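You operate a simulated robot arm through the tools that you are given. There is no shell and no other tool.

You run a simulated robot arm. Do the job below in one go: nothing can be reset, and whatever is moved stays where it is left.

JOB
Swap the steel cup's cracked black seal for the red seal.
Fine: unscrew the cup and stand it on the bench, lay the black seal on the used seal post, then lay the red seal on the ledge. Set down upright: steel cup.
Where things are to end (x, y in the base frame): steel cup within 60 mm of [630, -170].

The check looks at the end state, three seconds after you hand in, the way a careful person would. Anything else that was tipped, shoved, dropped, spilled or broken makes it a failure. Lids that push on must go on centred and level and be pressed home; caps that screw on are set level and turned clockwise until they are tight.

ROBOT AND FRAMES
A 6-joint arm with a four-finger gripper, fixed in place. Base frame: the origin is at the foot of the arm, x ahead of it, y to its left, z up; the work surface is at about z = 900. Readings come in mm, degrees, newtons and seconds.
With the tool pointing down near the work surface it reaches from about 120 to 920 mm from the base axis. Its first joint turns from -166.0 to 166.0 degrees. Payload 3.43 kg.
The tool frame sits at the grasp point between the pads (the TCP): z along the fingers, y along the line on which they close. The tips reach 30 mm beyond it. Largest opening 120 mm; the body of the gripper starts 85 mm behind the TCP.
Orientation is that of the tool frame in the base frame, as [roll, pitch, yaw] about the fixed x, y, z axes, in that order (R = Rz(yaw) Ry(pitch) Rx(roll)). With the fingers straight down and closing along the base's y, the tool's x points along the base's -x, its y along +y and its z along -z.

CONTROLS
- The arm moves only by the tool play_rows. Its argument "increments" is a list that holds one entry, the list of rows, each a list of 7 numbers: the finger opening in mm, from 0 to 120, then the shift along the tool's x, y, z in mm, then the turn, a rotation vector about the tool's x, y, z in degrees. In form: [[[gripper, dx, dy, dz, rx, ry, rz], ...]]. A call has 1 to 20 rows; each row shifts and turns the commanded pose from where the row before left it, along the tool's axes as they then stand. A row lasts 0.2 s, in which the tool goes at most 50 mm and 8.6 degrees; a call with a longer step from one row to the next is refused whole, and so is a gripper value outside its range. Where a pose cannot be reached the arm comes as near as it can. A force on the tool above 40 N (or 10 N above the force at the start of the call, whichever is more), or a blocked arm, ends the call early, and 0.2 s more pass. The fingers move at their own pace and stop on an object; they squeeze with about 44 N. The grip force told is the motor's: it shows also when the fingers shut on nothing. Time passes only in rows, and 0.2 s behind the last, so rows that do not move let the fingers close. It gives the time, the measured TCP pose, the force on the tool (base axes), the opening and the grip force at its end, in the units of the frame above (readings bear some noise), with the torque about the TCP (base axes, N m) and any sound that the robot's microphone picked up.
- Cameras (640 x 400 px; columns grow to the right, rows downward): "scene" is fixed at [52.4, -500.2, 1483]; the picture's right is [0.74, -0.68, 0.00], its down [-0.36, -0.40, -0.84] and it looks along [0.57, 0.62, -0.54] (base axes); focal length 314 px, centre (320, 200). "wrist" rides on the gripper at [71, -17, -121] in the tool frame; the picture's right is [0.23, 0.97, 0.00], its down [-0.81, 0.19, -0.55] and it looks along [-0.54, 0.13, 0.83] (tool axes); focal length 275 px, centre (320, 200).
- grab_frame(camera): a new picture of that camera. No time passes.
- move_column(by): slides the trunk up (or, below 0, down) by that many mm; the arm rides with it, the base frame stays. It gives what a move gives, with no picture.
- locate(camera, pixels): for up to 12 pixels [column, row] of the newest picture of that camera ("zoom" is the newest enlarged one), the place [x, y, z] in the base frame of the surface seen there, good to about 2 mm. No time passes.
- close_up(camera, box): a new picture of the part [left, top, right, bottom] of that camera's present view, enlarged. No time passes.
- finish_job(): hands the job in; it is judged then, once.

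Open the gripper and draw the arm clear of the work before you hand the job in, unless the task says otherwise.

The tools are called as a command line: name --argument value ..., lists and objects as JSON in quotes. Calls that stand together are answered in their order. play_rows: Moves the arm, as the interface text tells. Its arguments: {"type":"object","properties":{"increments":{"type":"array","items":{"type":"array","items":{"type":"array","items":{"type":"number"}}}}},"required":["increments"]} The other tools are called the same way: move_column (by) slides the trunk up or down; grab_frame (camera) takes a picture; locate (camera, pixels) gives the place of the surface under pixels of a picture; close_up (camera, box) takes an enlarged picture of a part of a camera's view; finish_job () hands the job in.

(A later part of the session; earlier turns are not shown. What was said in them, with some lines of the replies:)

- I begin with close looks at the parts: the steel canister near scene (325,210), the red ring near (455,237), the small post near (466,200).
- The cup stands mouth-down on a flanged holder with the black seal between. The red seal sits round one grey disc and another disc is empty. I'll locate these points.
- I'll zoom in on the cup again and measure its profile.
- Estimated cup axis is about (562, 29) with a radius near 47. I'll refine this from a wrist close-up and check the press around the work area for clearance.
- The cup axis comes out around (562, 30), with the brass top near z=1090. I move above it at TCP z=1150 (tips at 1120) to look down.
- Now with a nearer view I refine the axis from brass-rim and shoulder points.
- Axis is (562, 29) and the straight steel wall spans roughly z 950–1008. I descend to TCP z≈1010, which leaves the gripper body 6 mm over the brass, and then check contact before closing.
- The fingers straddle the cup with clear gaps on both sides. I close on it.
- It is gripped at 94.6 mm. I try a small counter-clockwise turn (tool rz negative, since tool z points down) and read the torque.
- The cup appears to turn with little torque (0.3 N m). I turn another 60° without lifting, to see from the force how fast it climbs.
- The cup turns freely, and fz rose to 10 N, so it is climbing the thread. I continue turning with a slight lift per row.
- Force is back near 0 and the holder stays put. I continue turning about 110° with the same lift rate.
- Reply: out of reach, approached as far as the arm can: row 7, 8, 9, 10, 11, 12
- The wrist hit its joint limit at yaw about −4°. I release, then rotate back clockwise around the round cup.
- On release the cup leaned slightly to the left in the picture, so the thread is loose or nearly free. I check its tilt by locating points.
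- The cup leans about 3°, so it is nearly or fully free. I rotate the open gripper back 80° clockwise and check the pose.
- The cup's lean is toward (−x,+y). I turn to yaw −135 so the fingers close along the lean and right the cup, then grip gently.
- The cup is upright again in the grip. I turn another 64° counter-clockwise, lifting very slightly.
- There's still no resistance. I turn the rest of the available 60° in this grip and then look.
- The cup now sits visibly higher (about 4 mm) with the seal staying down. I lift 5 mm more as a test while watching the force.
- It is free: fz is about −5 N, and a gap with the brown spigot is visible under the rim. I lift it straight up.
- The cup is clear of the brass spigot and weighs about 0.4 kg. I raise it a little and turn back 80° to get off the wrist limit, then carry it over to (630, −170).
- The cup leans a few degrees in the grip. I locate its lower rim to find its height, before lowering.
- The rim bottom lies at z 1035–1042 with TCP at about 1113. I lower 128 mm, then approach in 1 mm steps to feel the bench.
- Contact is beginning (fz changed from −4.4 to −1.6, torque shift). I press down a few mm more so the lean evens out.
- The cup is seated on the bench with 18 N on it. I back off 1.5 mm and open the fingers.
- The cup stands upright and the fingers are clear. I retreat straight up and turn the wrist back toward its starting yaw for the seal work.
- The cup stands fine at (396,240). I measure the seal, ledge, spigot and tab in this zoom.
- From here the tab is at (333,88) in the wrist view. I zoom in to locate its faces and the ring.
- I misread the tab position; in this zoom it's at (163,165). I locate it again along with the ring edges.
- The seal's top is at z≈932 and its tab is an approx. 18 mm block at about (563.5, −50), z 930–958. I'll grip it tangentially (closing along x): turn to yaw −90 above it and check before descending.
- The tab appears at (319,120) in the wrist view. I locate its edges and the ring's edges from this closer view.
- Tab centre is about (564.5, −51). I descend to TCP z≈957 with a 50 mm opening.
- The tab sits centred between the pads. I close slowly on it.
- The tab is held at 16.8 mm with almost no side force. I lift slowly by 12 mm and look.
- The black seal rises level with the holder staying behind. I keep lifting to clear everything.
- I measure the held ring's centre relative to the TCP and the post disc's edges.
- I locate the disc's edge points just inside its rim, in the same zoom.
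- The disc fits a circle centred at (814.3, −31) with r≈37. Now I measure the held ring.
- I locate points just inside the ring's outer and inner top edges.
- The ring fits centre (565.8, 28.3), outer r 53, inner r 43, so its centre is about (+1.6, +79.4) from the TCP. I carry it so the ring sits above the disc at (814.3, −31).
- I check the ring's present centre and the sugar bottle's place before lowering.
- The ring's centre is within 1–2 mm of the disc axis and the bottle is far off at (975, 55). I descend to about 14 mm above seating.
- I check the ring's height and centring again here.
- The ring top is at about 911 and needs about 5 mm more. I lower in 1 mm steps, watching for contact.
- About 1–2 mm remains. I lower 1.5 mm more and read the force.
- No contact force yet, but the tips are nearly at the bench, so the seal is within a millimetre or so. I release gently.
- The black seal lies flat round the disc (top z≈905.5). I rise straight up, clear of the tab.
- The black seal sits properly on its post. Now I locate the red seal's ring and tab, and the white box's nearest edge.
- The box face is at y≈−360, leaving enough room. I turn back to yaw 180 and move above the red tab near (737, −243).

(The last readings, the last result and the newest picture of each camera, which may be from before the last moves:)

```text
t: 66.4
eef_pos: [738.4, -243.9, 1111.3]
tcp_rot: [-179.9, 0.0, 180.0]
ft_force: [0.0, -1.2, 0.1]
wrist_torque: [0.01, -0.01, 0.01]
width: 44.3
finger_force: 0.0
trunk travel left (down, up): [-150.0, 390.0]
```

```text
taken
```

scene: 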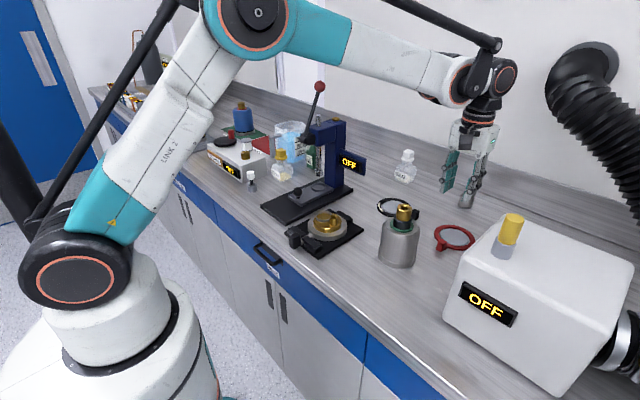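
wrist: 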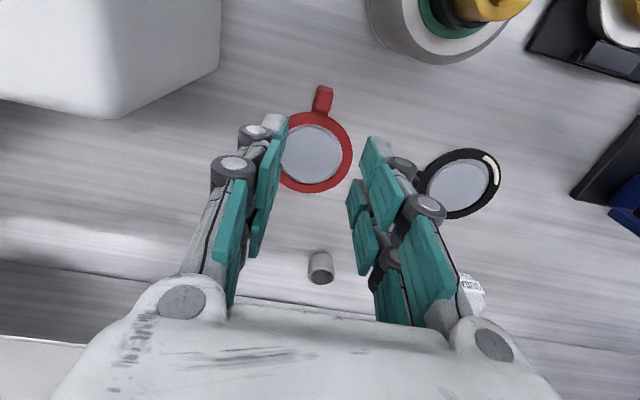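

close_up --camera "wrist" --box '[260, 70, 380, 200]'

locate --camera "wrist" --pixels '[[322, 88], [316, 96], [322, 96], [329, 96], [316, 106], [322, 106], [329, 106], [322, 101]]'

locate --camera "wrist" --pixels '[[300, 116], [340, 122], [350, 145], [349, 165], [335, 184], [313, 190], [292, 183], [297, 128], [318, 125], [335, 137], [340, 160], [322, 180]]'

```text
3.08 times, centred on (320, 135) of wrist
```

zoom: 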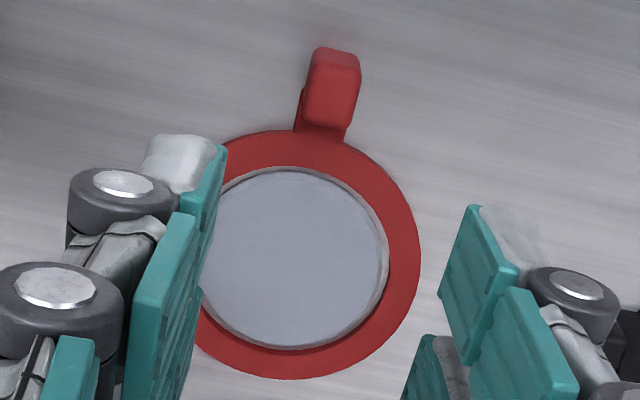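

```text
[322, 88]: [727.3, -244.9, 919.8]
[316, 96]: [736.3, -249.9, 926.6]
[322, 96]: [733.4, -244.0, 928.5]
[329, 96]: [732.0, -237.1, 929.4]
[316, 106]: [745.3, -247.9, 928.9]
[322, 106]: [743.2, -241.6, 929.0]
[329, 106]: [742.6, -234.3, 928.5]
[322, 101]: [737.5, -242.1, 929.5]
```

```text
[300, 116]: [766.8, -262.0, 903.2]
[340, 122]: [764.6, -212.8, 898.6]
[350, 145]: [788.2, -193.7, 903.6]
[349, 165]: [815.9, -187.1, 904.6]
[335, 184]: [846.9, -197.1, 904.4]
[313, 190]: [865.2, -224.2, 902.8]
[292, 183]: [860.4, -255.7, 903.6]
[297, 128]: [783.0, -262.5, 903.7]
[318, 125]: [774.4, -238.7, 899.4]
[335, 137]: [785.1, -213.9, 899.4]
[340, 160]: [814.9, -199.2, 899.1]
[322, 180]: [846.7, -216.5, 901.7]
```

I fit the ring more precisely using points in a fresh zoom.

close_up --camera "wrist" --box '[260, 70, 380, 200]'

locate --camera "zoom" --pixels '[[240, 140], [350, 148], [395, 190], [415, 245], [405, 300], [370, 350], [310, 374], [250, 370], [210, 340], [285, 132]]'

locate --camera "zoom" --pixels '[[285, 172], [340, 188], [375, 230], [382, 270], [355, 315], [300, 342], [250, 332], [215, 300], [245, 180], [333, 85], [300, 120], [345, 125]]'

```text
3.08 times, centred on (320, 135) of wrist
```

zoom: 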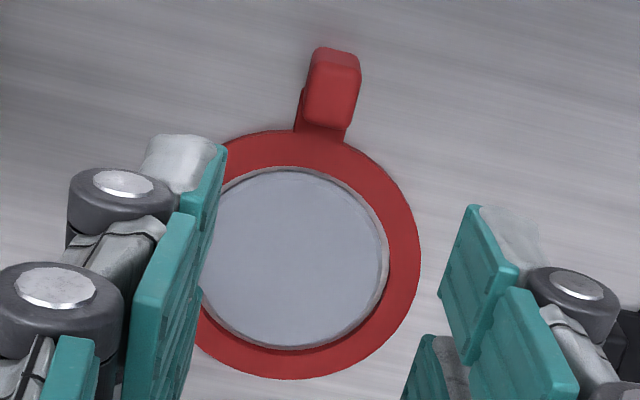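

```text
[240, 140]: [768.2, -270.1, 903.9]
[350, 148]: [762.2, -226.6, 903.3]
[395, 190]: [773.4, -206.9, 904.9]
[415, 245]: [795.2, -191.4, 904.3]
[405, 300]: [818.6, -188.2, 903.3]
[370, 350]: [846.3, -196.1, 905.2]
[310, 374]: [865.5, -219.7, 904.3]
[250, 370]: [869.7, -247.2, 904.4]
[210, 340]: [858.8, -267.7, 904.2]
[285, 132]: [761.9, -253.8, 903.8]
```

```text
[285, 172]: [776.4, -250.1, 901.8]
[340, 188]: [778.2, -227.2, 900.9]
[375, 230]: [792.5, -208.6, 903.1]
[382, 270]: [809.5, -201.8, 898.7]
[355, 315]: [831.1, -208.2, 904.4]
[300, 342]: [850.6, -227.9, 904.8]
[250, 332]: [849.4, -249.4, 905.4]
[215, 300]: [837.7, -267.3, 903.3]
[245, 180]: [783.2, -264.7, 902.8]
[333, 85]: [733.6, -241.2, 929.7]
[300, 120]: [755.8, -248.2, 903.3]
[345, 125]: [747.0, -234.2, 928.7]
```

Red ring centre is about (815.5, −240.7) and its tab centre about (738.5, −241.7), so the tab points along −x. I descend over the tab to TCP z≈933.

play_rows --increments '[[[44, -0.8, 1.8, 30, 0, 0, 0], [44, 0, 0, 40, 0, 0, 0], [44, 0, 0, 40, 0, 0, 0], [44, 0, 0, 30, 0, 0, 0], [44, 0, 0, 20, 0, 0, 0], [44, 0, 0, 10, 0, 0, 0], [44, 0, 0, 4, 0, 0, 0], [44, 0, 0, 0, 0, 0, 0], [44, 0, 0, 0, 0, 0, 0]]]'

grab_frame --camera "wrist"

close_up --camera "scene" --box '[380, 160, 500, 270]'

```text
t: 68.4
eef_pos: [736.5, -242.4, 937.5]
tcp_rot: [-180.0, 0.1, 180.0]
ft_force: [0.4, 1.4, 1.6]
wrist_torque: [-0.02, 0.03, 0.0]
width: 44.0
finger_force: 0.1
trunk travel left (down, up): [-150.0, 390.0]
```

```text
taken
```

wrist: 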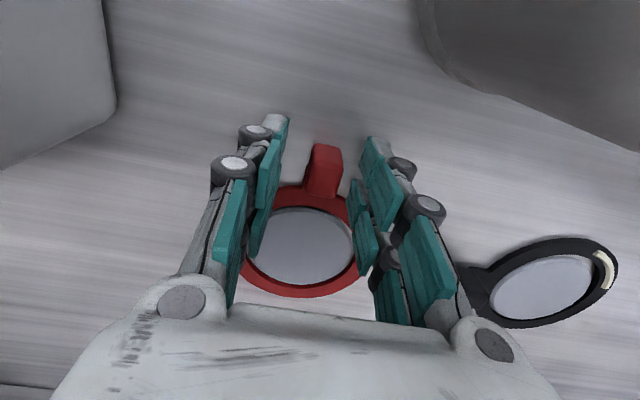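

```text
3.64 times, centred on (440, 215) of scene
```

zoom: 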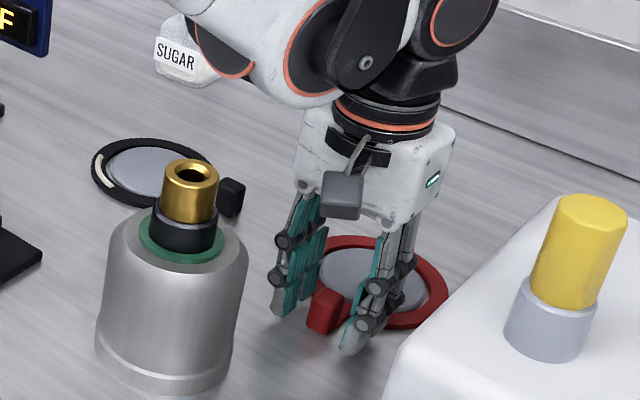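

I lower 4 mm more and close gently on the red tab.

play_rows --increments '[[[44, -1, 0, 2, 0, 0, 0], [44, 0, 0, 2, 0, 0, 0], [30, 0, 0, 0, 0, 0, 0], [24, 0, 0, 0, 0, 0, 0], [20, 0, 0, 0, 0, 0, 0], [17, 0, 0, 0, 0, 0, 0], [10, 0, 0, 0, 0, 0, 0], [5, 0, 0, 0, 0, 0, 0], [5, 0, 0, 0, 0, 0, 0]]]'

close_up --camera "scene" --box '[410, 190, 500, 270]'

```text
t: 70.4
eef_pos: [739.0, -242.5, 933.9]
tcp_rot: [-179.9, -0.1, -179.9]
ft_force: [0.5, 0.3, 0.6]
wrist_torque: [0.04, -0.01, 0.02]
width: 16.8
finger_force: 43.7
trunk travel left (down, up): [-150.0, 390.0]
```

```text
5.00 times, centred on (455, 230) of scene
```

zoom: 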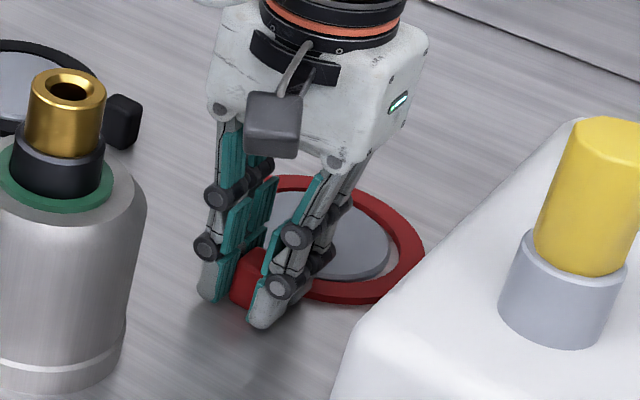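

The red tab is held. I lift, slowly at first, up to a clear travelling height.

play_rows --increments '[[[5, 0, 0, -3, 0, 0, 0], [5, 0, 0, -4, 0, 0, 0], [5, 0, 0, -6, 0, 0, 0], [5, 0, 0, -10, 0, 0, 0], [5, 0, 0, -15, 0, 0, 0], [5, 0, 0, -25, 0, 0, 0], [5, 0, 0, -30, 0, 0, 0], [5, 0, 0, -35, 0, 0, 0], [5, 0, 0, -35, 0, 0, 0], [5, 0, 0, -30, 0, 0, 0], [5, 0, 0, -17, 0, 0, 0], [5, 0, 0, 0, 0, 0, 0]]]'

grab_frame --camera "scene"

close_up --camera "scene" --box '[400, 110, 540, 220]'

```text
t: 73.0
eef_pos: [737.3, -241.8, 1143.6]
tcp_rot: [-180.0, 0.0, -180.0]
ft_force: [-0.3, -0.8, 0.7]
wrist_torque: [-0.02, -0.02, 0.03]
width: 17.0
finger_force: 43.8
trunk travel left (down, up): [-150.0, 390.0]
```

```text
taken
```

scene: 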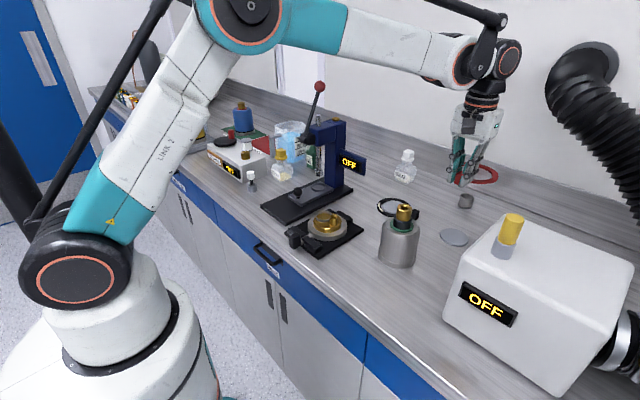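

```text
3.64 times, centred on (470, 165) of scene
```

zoom: 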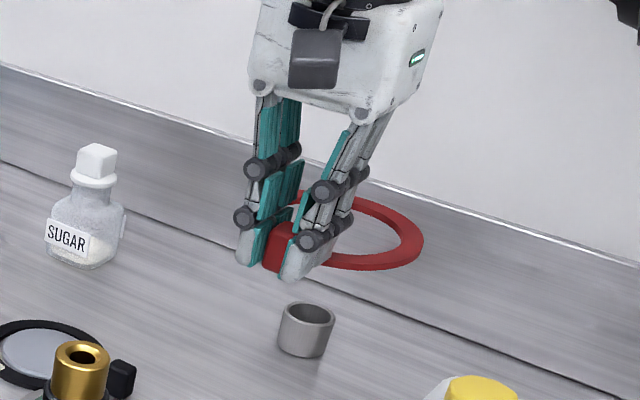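

The red seal is held level. I turn it 90° counter-clockwise so its tab will point to −y like the black one did.

play_rows --increments '[[[5, 0, 0, 0, 0, 0, -6], [5, 0, 0, 0, 0, 0, -8], [5, 0, 0, 0, 0, 0, -8], [5, 0, 0, 0, 0, 0, -8], [5, 0, 0, 0, 0, 0, -8], [5, 0, 0, 0, 0, 0, -8], [5, 0, 0, 0, 0, 0, -8], [5, 0, 0, 0, 0, 0, -8], [5, 0, 0, 0, 0, 0, -8], [5, 0, 0, 0, 0, 0, -8], [5, 0, 0, 0, 0, 0, -8], [5, 0, 0, 0, 0, 0, -4], [5, 0, 0, 0, 0, 0, 0]]]'

close_up --camera "scene" --box '[280, 190, 380, 260]'

locate --camera "zoom" --pixels '[[200, 210], [225, 165], [265, 145], [215, 245], [260, 275], [310, 283], [365, 272], [405, 240], [415, 205], [390, 165]]'

```text
t: 75.8
eef_pos: [739.6, -241.7, 1143.6]
tcp_rot: [-180.0, -0.1, -89.9]
ft_force: [0.3, -1.3, 0.3]
wrist_torque: [-0.03, -0.01, 0.0]
width: 17.2
finger_force: 43.9
trunk travel left (down, up): [-150.0, 390.0]
```

```text
5.71 times, centred on (330, 225) of scene
```

zoom: 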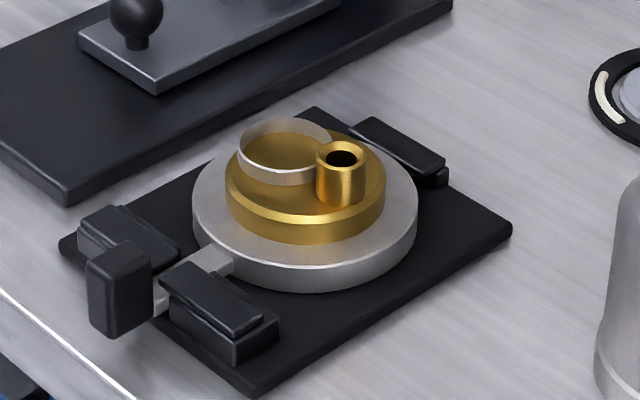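

```text
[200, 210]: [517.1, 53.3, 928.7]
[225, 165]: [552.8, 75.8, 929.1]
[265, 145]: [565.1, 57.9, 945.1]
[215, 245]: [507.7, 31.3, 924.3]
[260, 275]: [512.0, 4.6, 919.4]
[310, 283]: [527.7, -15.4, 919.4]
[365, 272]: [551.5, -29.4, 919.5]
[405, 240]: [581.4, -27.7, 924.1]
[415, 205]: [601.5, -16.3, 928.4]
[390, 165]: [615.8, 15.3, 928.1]
```

The bare ledge is at z≈928. I fit its circle and the spigot's circle more carefully.

locate --camera "zoom" --pixels '[[225, 240], [255, 258], [310, 266], [360, 259], [395, 238], [410, 215], [196, 200], [205, 180], [412, 185], [400, 172]]'

locate --camera "zoom" --pixels '[[229, 195], [245, 222], [275, 238], [310, 241], [345, 235], [372, 218], [383, 200], [232, 180], [255, 205], [300, 218], [350, 208], [380, 180]]'

grab_frame --camera "scene"

close_up --camera "scene" --box '[390, 130, 490, 200]'

```text
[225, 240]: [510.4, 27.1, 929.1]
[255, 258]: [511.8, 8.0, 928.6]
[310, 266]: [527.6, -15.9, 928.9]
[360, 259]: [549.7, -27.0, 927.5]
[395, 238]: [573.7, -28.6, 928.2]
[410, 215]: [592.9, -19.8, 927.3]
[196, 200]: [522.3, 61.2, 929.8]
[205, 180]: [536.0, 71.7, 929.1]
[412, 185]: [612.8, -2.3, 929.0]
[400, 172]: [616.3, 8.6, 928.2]
```

```text
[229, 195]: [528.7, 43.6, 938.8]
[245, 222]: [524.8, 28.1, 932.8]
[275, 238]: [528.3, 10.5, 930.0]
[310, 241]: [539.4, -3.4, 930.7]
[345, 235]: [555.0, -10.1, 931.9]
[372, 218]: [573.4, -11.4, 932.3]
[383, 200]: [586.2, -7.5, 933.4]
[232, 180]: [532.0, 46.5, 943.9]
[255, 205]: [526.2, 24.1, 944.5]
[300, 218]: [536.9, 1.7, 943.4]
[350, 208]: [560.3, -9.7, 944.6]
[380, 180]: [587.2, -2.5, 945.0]
```

```text
taken
```

scene: 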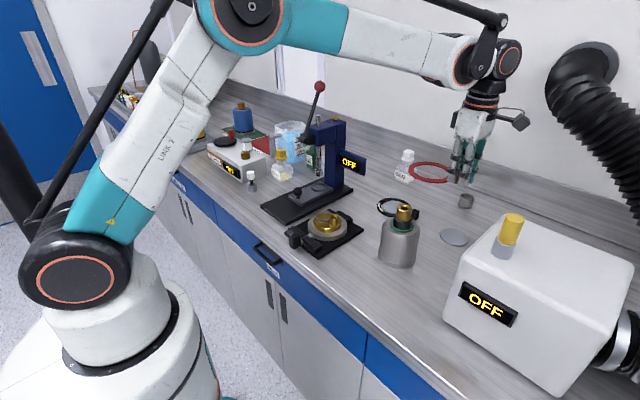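

```text
5.71 times, centred on (440, 165) of scene
```

zoom: 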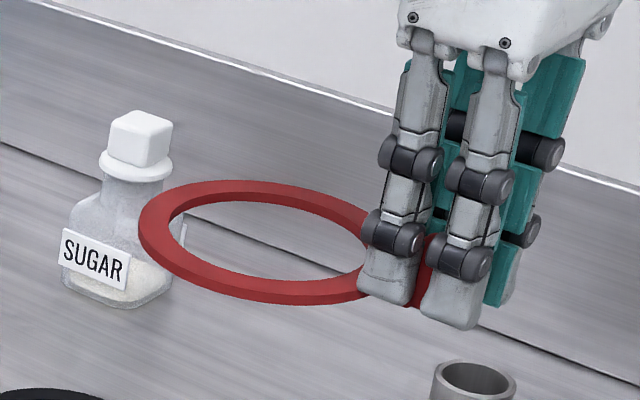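

Ledge/spigot axis is (564.7, 27.4), with spigot r≈39.5. I now measure the red ring's centre in the grip.

locate --camera "zoom" --pixels '[[143, 225], [165, 196], [215, 184], [280, 186], [340, 200], [160, 257], [200, 276], [250, 288], [310, 292], [350, 288]]'

locate --camera "zoom" --pixels '[[168, 225], [190, 205], [230, 196], [290, 199], [340, 214], [175, 245], [210, 264], [250, 274], [300, 278], [340, 272]]'

```text
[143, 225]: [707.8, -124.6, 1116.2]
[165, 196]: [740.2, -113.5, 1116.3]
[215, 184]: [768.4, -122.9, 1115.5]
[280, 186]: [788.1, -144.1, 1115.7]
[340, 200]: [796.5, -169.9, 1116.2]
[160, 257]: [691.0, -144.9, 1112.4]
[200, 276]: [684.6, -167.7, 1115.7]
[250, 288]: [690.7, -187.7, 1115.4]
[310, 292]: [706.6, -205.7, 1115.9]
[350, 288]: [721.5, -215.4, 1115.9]
```

```text
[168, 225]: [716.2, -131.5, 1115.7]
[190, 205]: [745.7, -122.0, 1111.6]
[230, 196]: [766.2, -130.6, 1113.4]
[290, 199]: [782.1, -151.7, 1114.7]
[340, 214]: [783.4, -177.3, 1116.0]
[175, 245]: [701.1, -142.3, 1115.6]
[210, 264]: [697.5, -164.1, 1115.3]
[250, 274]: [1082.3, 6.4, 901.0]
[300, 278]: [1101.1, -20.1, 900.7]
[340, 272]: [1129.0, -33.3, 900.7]
```

Red ring centre is (740.2, −165.7). I carry it by (−175.5, +193.1) to lie over the ledge axis, passing well above the cup.

play_rows --increments '[[[5, -10, 9, 0, 0, 0, 0], [5, -20, 18, 0, 0, 0, 0], [5, -24, 22, 0, 0, 0, 0], [5, -24, 22, 0, 0, 0, 0], [5, -24, 22, 0, 0, 0, 0], [5, -24, 22, 0, 0, 0, 0], [5, -24, 22, 0, 0, 0, 0], [5, -20, 18, 0, 0, 0, 0], [5, -15, 13, 0, 0, 0, 0], [5, -8.1, 7.5, 0, 0, 0, 0], [5, 0, 0, 0, 0, 0, 0], [5, 0, 0, 30, 0, 0, 0], [5, 0, 0, 30, 0, 0, 0], [5, 0, 0, 30, 0, 0, 0], [5, 0, 0, 20, 0, 0, 0], [5, 0, 0, 0, 0, 0, 0], [5, 0, 0, 0, 0, 0, 0]]]'

grab_frame --camera "scene"

close_up --camera "scene" --box '[280, 170, 380, 250]'

```text
t: 79.4
eef_pos: [562.8, -47.1, 1032.4]
tcp_rot: [-180.0, -0.1, -90.0]
ft_force: [-1.4, -0.3, -0.4]
wrist_torque: [-0.02, 0.0, -0.05]
width: 17.0
finger_force: 43.8
trunk travel left (down, up): [-150.0, 390.0]
```

```text
taken
```

scene: 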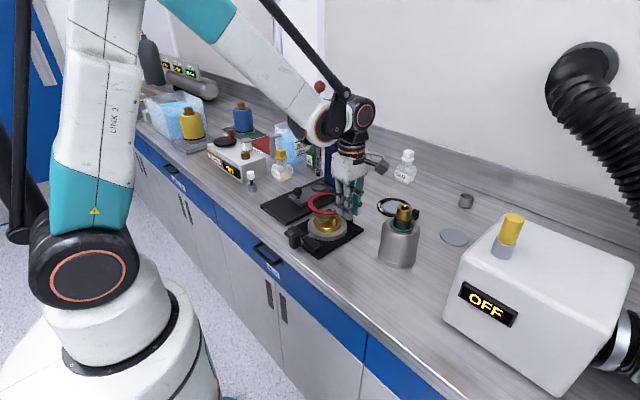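

```text
5.00 times, centred on (330, 210) of scene
```

zoom: 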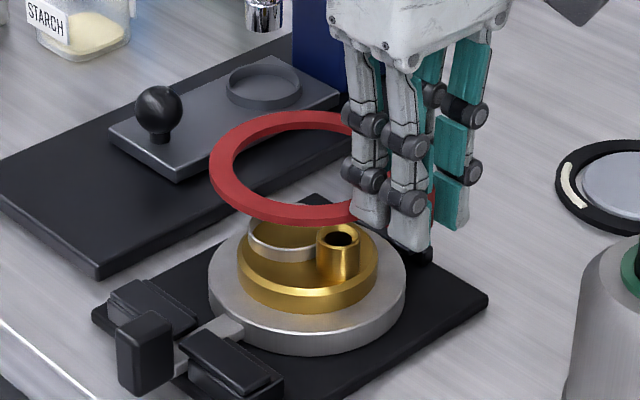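

The red seal hangs above the spigot. I measure its centre here before lowering over the nozzle.

locate --camera "zoom" --pixels '[[213, 155], [230, 132], [262, 117], [300, 113], [335, 116], [222, 188], [250, 207], [285, 217], [320, 218], [340, 216]]'

locate --camera "zoom" --pixels '[[236, 160], [250, 141], [280, 130], [310, 127], [338, 128], [240, 182], [262, 200], [290, 207], [320, 208], [338, 204]]'

```text
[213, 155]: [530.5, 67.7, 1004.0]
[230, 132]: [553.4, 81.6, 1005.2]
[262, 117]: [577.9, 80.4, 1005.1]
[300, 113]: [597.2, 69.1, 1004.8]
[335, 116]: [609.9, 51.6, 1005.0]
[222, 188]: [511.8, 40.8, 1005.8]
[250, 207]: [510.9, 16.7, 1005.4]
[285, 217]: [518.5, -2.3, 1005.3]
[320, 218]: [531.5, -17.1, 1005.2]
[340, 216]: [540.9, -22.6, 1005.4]
```

```text
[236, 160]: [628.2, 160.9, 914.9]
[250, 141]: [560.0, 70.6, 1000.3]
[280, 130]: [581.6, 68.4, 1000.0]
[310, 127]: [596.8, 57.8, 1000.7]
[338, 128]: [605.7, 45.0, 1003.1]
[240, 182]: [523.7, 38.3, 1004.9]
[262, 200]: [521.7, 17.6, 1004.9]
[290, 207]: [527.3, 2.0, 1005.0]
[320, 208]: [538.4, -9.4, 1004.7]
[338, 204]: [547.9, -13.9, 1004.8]
```

The centre is about (564, 27), within 1 mm of the axis. I shift 0.6 mm and lower 55 mm.

play_rows --increments '[[[5, 0, -0.6, 10, 0, 0, 0], [5, 0, 0, 15, 0, 0, 0], [5, 0, 0, 12, 0, 0, 0], [5, 0, 0, 10, 0, 0, 0], [5, 0, 0, 8, 0, 0, 0], [5, 0, 0, 0, 0, 0, 0], [5, 0, 0, 0, 0, 0, 0]]]'

close_up --camera "scene" --box '[285, 185, 375, 255]'

```text
t: 81.0
eef_pos: [563.2, -50.6, 977.5]
tcp_rot: [180.0, -0.1, -90.0]
ft_force: [0.5, 0.3, -0.6]
wrist_torque: [-0.01, 0.0, 0.0]
width: 17.3
finger_force: 43.8
trunk travel left (down, up): [-150.0, 390.0]
```

```text
5.71 times, centred on (330, 220) of scene
```

zoom: 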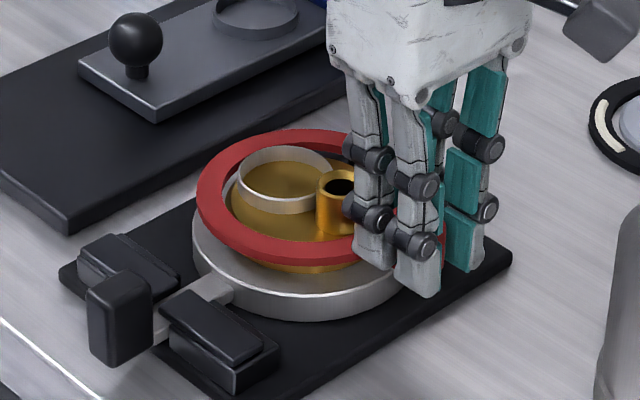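

The ring is passing around the spigot with no contact. I lower 12 mm more and check.

play_rows --increments '[[[5, 0, 0, 4, 0, 0, 0], [5, 0, 0, 4, 0, 0, 0], [5, 0, 0, 3, 0, 0, 0], [5, 0, 0, 1, 0, 0, 0], [5, 0, 0, 0, 0, 0, 0], [5, 0, 0, 0, 0, 0, 0]]]'

close_up --camera "scene" --box '[285, 185, 375, 255]'

locate --camera "zoom" --pixels '[[200, 215], [225, 180], [215, 255], [260, 278], [310, 288], [345, 282]]'

```text
t: 82.4
eef_pos: [562.3, -48.1, 967.6]
tcp_rot: [180.0, -0.1, -89.9]
ft_force: [-0.1, 0.5, -0.5]
wrist_torque: [0.01, -0.03, 0.02]
width: 17.1
finger_force: 43.4
trunk travel left (down, up): [-150.0, 390.0]
```

```text
5.71 times, centred on (330, 220) of scene
```

zoom: 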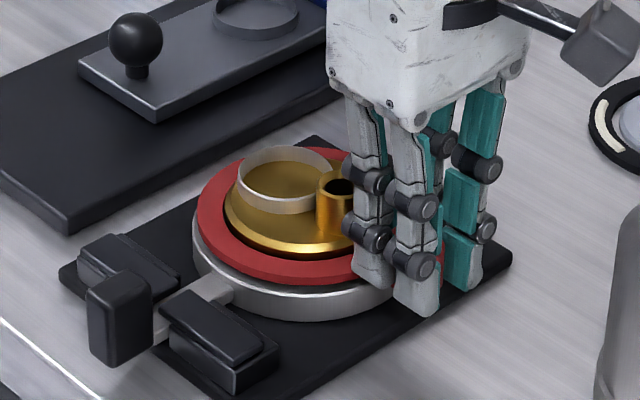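

```text
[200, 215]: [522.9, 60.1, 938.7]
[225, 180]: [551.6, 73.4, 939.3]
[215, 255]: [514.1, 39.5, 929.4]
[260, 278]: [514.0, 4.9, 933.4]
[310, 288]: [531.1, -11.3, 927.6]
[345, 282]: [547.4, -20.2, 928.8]
```

The ring top is at about 939 and should rest at about 933.5. I lower in 1 mm steps.

play_rows --increments '[[[5, 0, 0, 1, 0, 0, 0], [5, 0, 0, 1, 0, 0, 0], [5, 0, 0, 1, 0, 0, 0], [5, 0, 0, 1, 0, 0, 0], [5, 0, 0, 0, 0, 0, 0]]]'

close_up --camera "scene" --box '[285, 185, 375, 255]'

locate --camera "zoom" --pixels '[[203, 220], [228, 190], [212, 245], [255, 275], [310, 284], [345, 282], [280, 260]]'

```text
t: 83.6
eef_pos: [563.7, -48.4, 962.4]
tcp_rot: [180.0, -0.2, -90.0]
ft_force: [-0.7, -0.6, -1.2]
wrist_torque: [0.02, 0.02, 0.03]
width: 17.0
finger_force: 43.9
trunk travel left (down, up): [-150.0, 390.0]
```

```text
5.71 times, centred on (330, 220) of scene
```

zoom: 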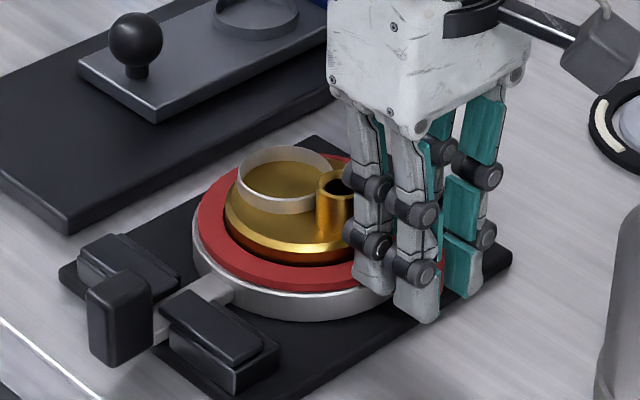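

```text
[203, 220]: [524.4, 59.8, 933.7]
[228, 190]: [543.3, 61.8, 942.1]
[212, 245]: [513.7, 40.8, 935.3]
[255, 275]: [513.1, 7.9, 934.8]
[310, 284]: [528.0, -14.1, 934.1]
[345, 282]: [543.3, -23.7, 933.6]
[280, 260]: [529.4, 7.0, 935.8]
```

It is about 1 mm from resting. I lower 1 mm more in half steps and watch the force.

play_rows --increments '[[[5, 0, 0, 0.5, 0, 0, 0], [5, 0, 0, 0.5, 0, 0, 0], [5, 0, 0, 0.5, 0, 0, 0], [5, 0, 0, 0, 0, 0, 0]]]'

close_up --camera "scene" --box '[285, 185, 375, 255]'

```text
t: 84.6
eef_pos: [563.9, -47.8, 960.4]
tcp_rot: [-179.9, -0.1, -90.1]
ft_force: [3.7, 0.0, 14.5]
wrist_torque: [0.84, -0.03, -0.1]
width: 17.1
finger_force: 44.2
trunk travel left (down, up): [-150.0, 390.0]
```

```text
5.71 times, centred on (330, 220) of scene
```

zoom: 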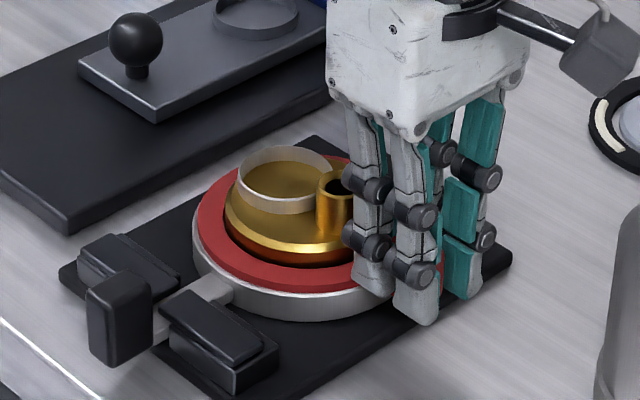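

The ledge is felt (14.5 N, 0.84 N m). I back off 0.8 mm to unload, then open gently.

play_rows --increments '[[[5, 0, 0, -0.8, 0, 0, 0], [5, 0, 0, 0, 0, 0, 0], [18, 0, 0, 0, 0, 0, 0], [22, 0, 0, 0, 0, 0, 0], [28, 0, 0, 0, 0, 0, 0], [36, 0, 0, 0, 0, 0, 0], [44, 0, 0, 0, 0, 0, 0], [44, 0, 0, 0, 0, 0, 0]]]'

close_up --camera "scene" --box '[285, 185, 375, 255]'

grab_frame --camera "wrist"

```text
t: 86.4
eef_pos: [563.0, -48.8, 961.8]
tcp_rot: [179.9, -0.1, -90.0]
ft_force: [0.5, 0.2, 0.1]
wrist_torque: [-0.02, -0.01, -0.02]
width: 44.0
finger_force: 0.1
trunk travel left (down, up): [-150.0, 390.0]
```

```text
5.71 times, centred on (330, 220) of scene
```

zoom: 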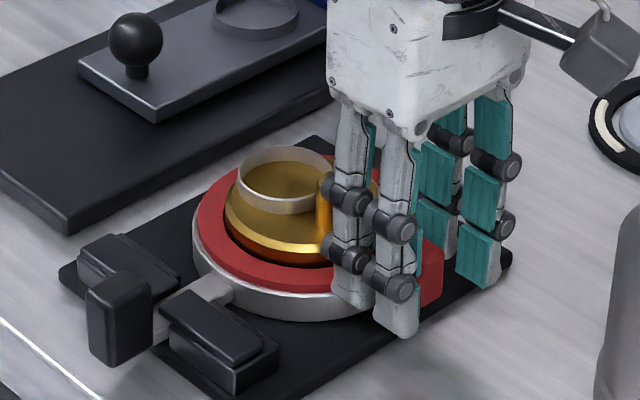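

```text
taken
```

wrist: 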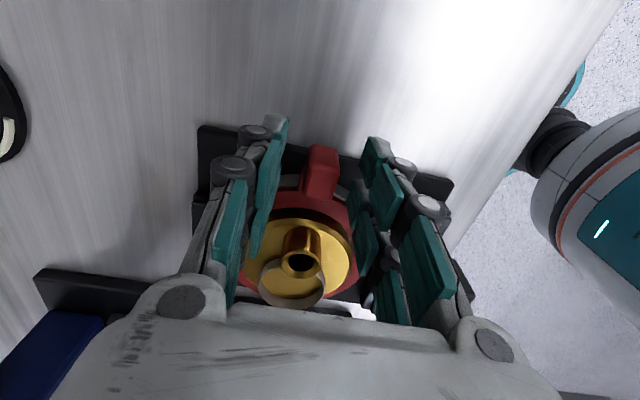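

The red seal rests on the ledge and the fingers are clear of its tab. I retreat straight up, then back toward the start.

play_rows --increments '[[[44, 0, 0, -10, 0, 0, 0], [44, 0, 0, -20, 0, 0, 0], [44, 0, 0, -30, 0, 0, 0], [44, 0, 0, -40, 0, 0, 0], [44, 0, 0, -40, 0, 0, 0], [44, 0, 0, -40, 0, 0, 0], [44, 0, 0, -40, 0, 0, 0], [44, 0, 0, -40, 0, 0, 0], [80, 0, 30, -40, 0, 0, 0], [80, 0, 40, 0, 0, 0, 0], [80, 0, 30, 0, 0, 0, 0], [80, 0, 0, 0, 0, 0, 0]]]'

grab_frame --camera "scene"

close_up --camera "scene" --box '[370, 180, 480, 270]'

close_up --camera "scene" --box '[280, 190, 380, 260]'

locate --camera "zoom" --pixels '[[205, 190], [225, 165], [215, 230], [260, 255], [310, 262], [360, 253], [395, 225], [408, 190], [300, 250], [415, 215]]'

```text
t: 88.6
eef_pos: [585.2, -60.6, 1253.0]
tcp_rot: [-180.0, -0.1, -90.4]
ft_force: [0.2, 0.5, -0.3]
wrist_torque: [0.05, -0.01, 0.02]
width: 80.2
finger_force: 0.0
trunk travel left (down, up): [-150.0, 390.0]
stopped in row 10: the arm was blocked; the commanded pose is now the measured one
```

```text
taken
```

scene: 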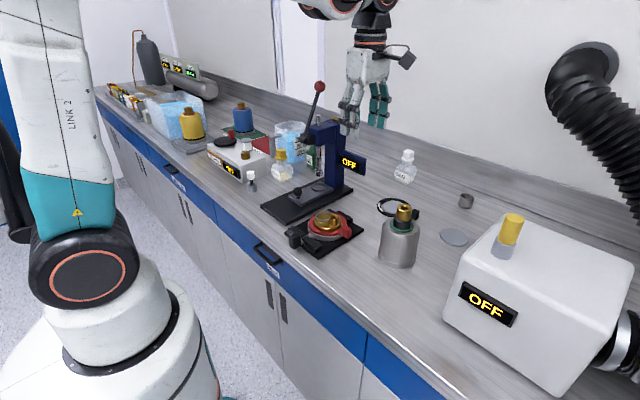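

```text
4.44 times, centred on (425, 225) of scene
```

zoom: 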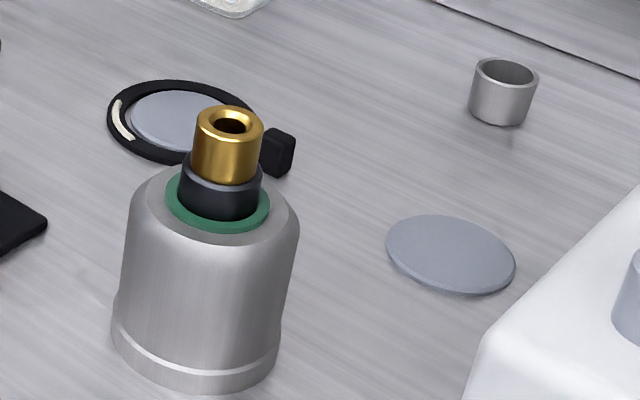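

```text
5.71 times, centred on (330, 225) of scene
```

zoom: 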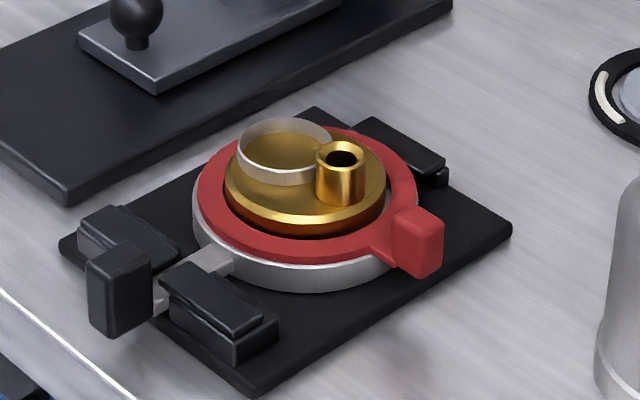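

```text
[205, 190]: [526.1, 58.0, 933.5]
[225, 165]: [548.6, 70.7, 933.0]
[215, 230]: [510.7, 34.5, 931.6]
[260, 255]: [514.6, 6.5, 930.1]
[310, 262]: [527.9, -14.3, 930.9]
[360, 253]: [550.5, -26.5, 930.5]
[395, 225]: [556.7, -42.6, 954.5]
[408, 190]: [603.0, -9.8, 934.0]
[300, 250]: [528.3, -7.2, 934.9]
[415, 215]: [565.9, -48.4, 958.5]
```

The red seal lies flat on the ledge (z≈933 all round), the black one is on its post and the cup is upright at its spot. The backward move was blocked in mid-air (no force, nothing disturbed), so I open fully and hold still to confirm the arm is stable.

play_rows --increments '[[[120, 0, 0, 0, 0, 0, 0], [120, 0, 0, 0, 0, 0, 0], [120, 0, 0, 0, 0, 0, 0], [120, 0, 0, 0, 0, 0, 0]]]'

grab_frame --camera "scene"

grab_frame --camera "wrist"

locate --camera "scene" --pixels '[[399, 250], [404, 212], [320, 87]]'

```text
t: 89.6
eef_pos: [585.7, -58.4, 1253.4]
tcp_rot: [179.9, -0.2, -90.2]
ft_force: [0.4, -0.1, 0.2]
wrist_torque: [-0.03, 0.0, -0.01]
width: 119.9
finger_force: 0.1
trunk travel left (down, up): [-150.0, 390.0]
```

```text
taken
```

scene: 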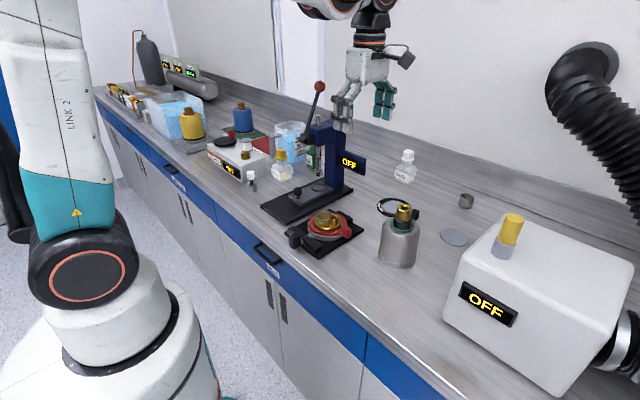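

```text
taken
```

wrist: 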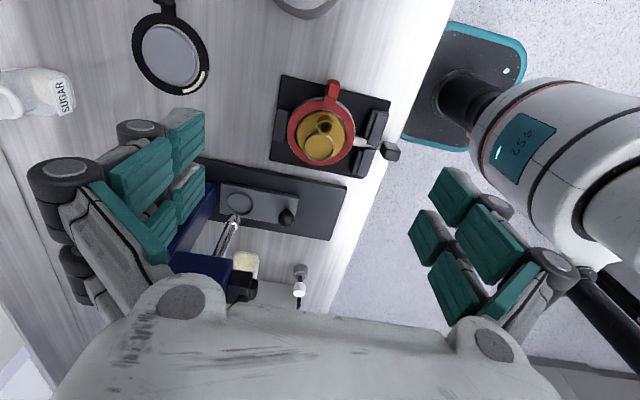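

```text
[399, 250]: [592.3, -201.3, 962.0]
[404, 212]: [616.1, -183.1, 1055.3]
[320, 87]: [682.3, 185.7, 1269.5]
```

All is in place: the cup stands at about (628, −170), the press lever hasn't moved, and the arm is open and well clear. I hand in the job.

finish_job

```text
The job is handed in.
```

The seal swap is done and handed in; I haven't seen the check's verdict.

- **Steel cup:** I unscrewed it and stood it upright on the bench. It measured about (628, −170), within the 60 mm allowed around (630, −170).
- **Black seal:** It lies flat on the used seal post. The post isn't labelled, so I took it to be the empty grey disc matching the one the red seal sat on.
- **Red seal:** It lies flat on the ledge around the spigot, at about z = 933 on all sides. Its tab points the same way as the black seal's did.

The arm was stopped once, in mid-air, during the final retreat. No force showed on the tool, and nothing in the pictures had moved. I left the gripper fully open, about 190 mm above the top of the cup.
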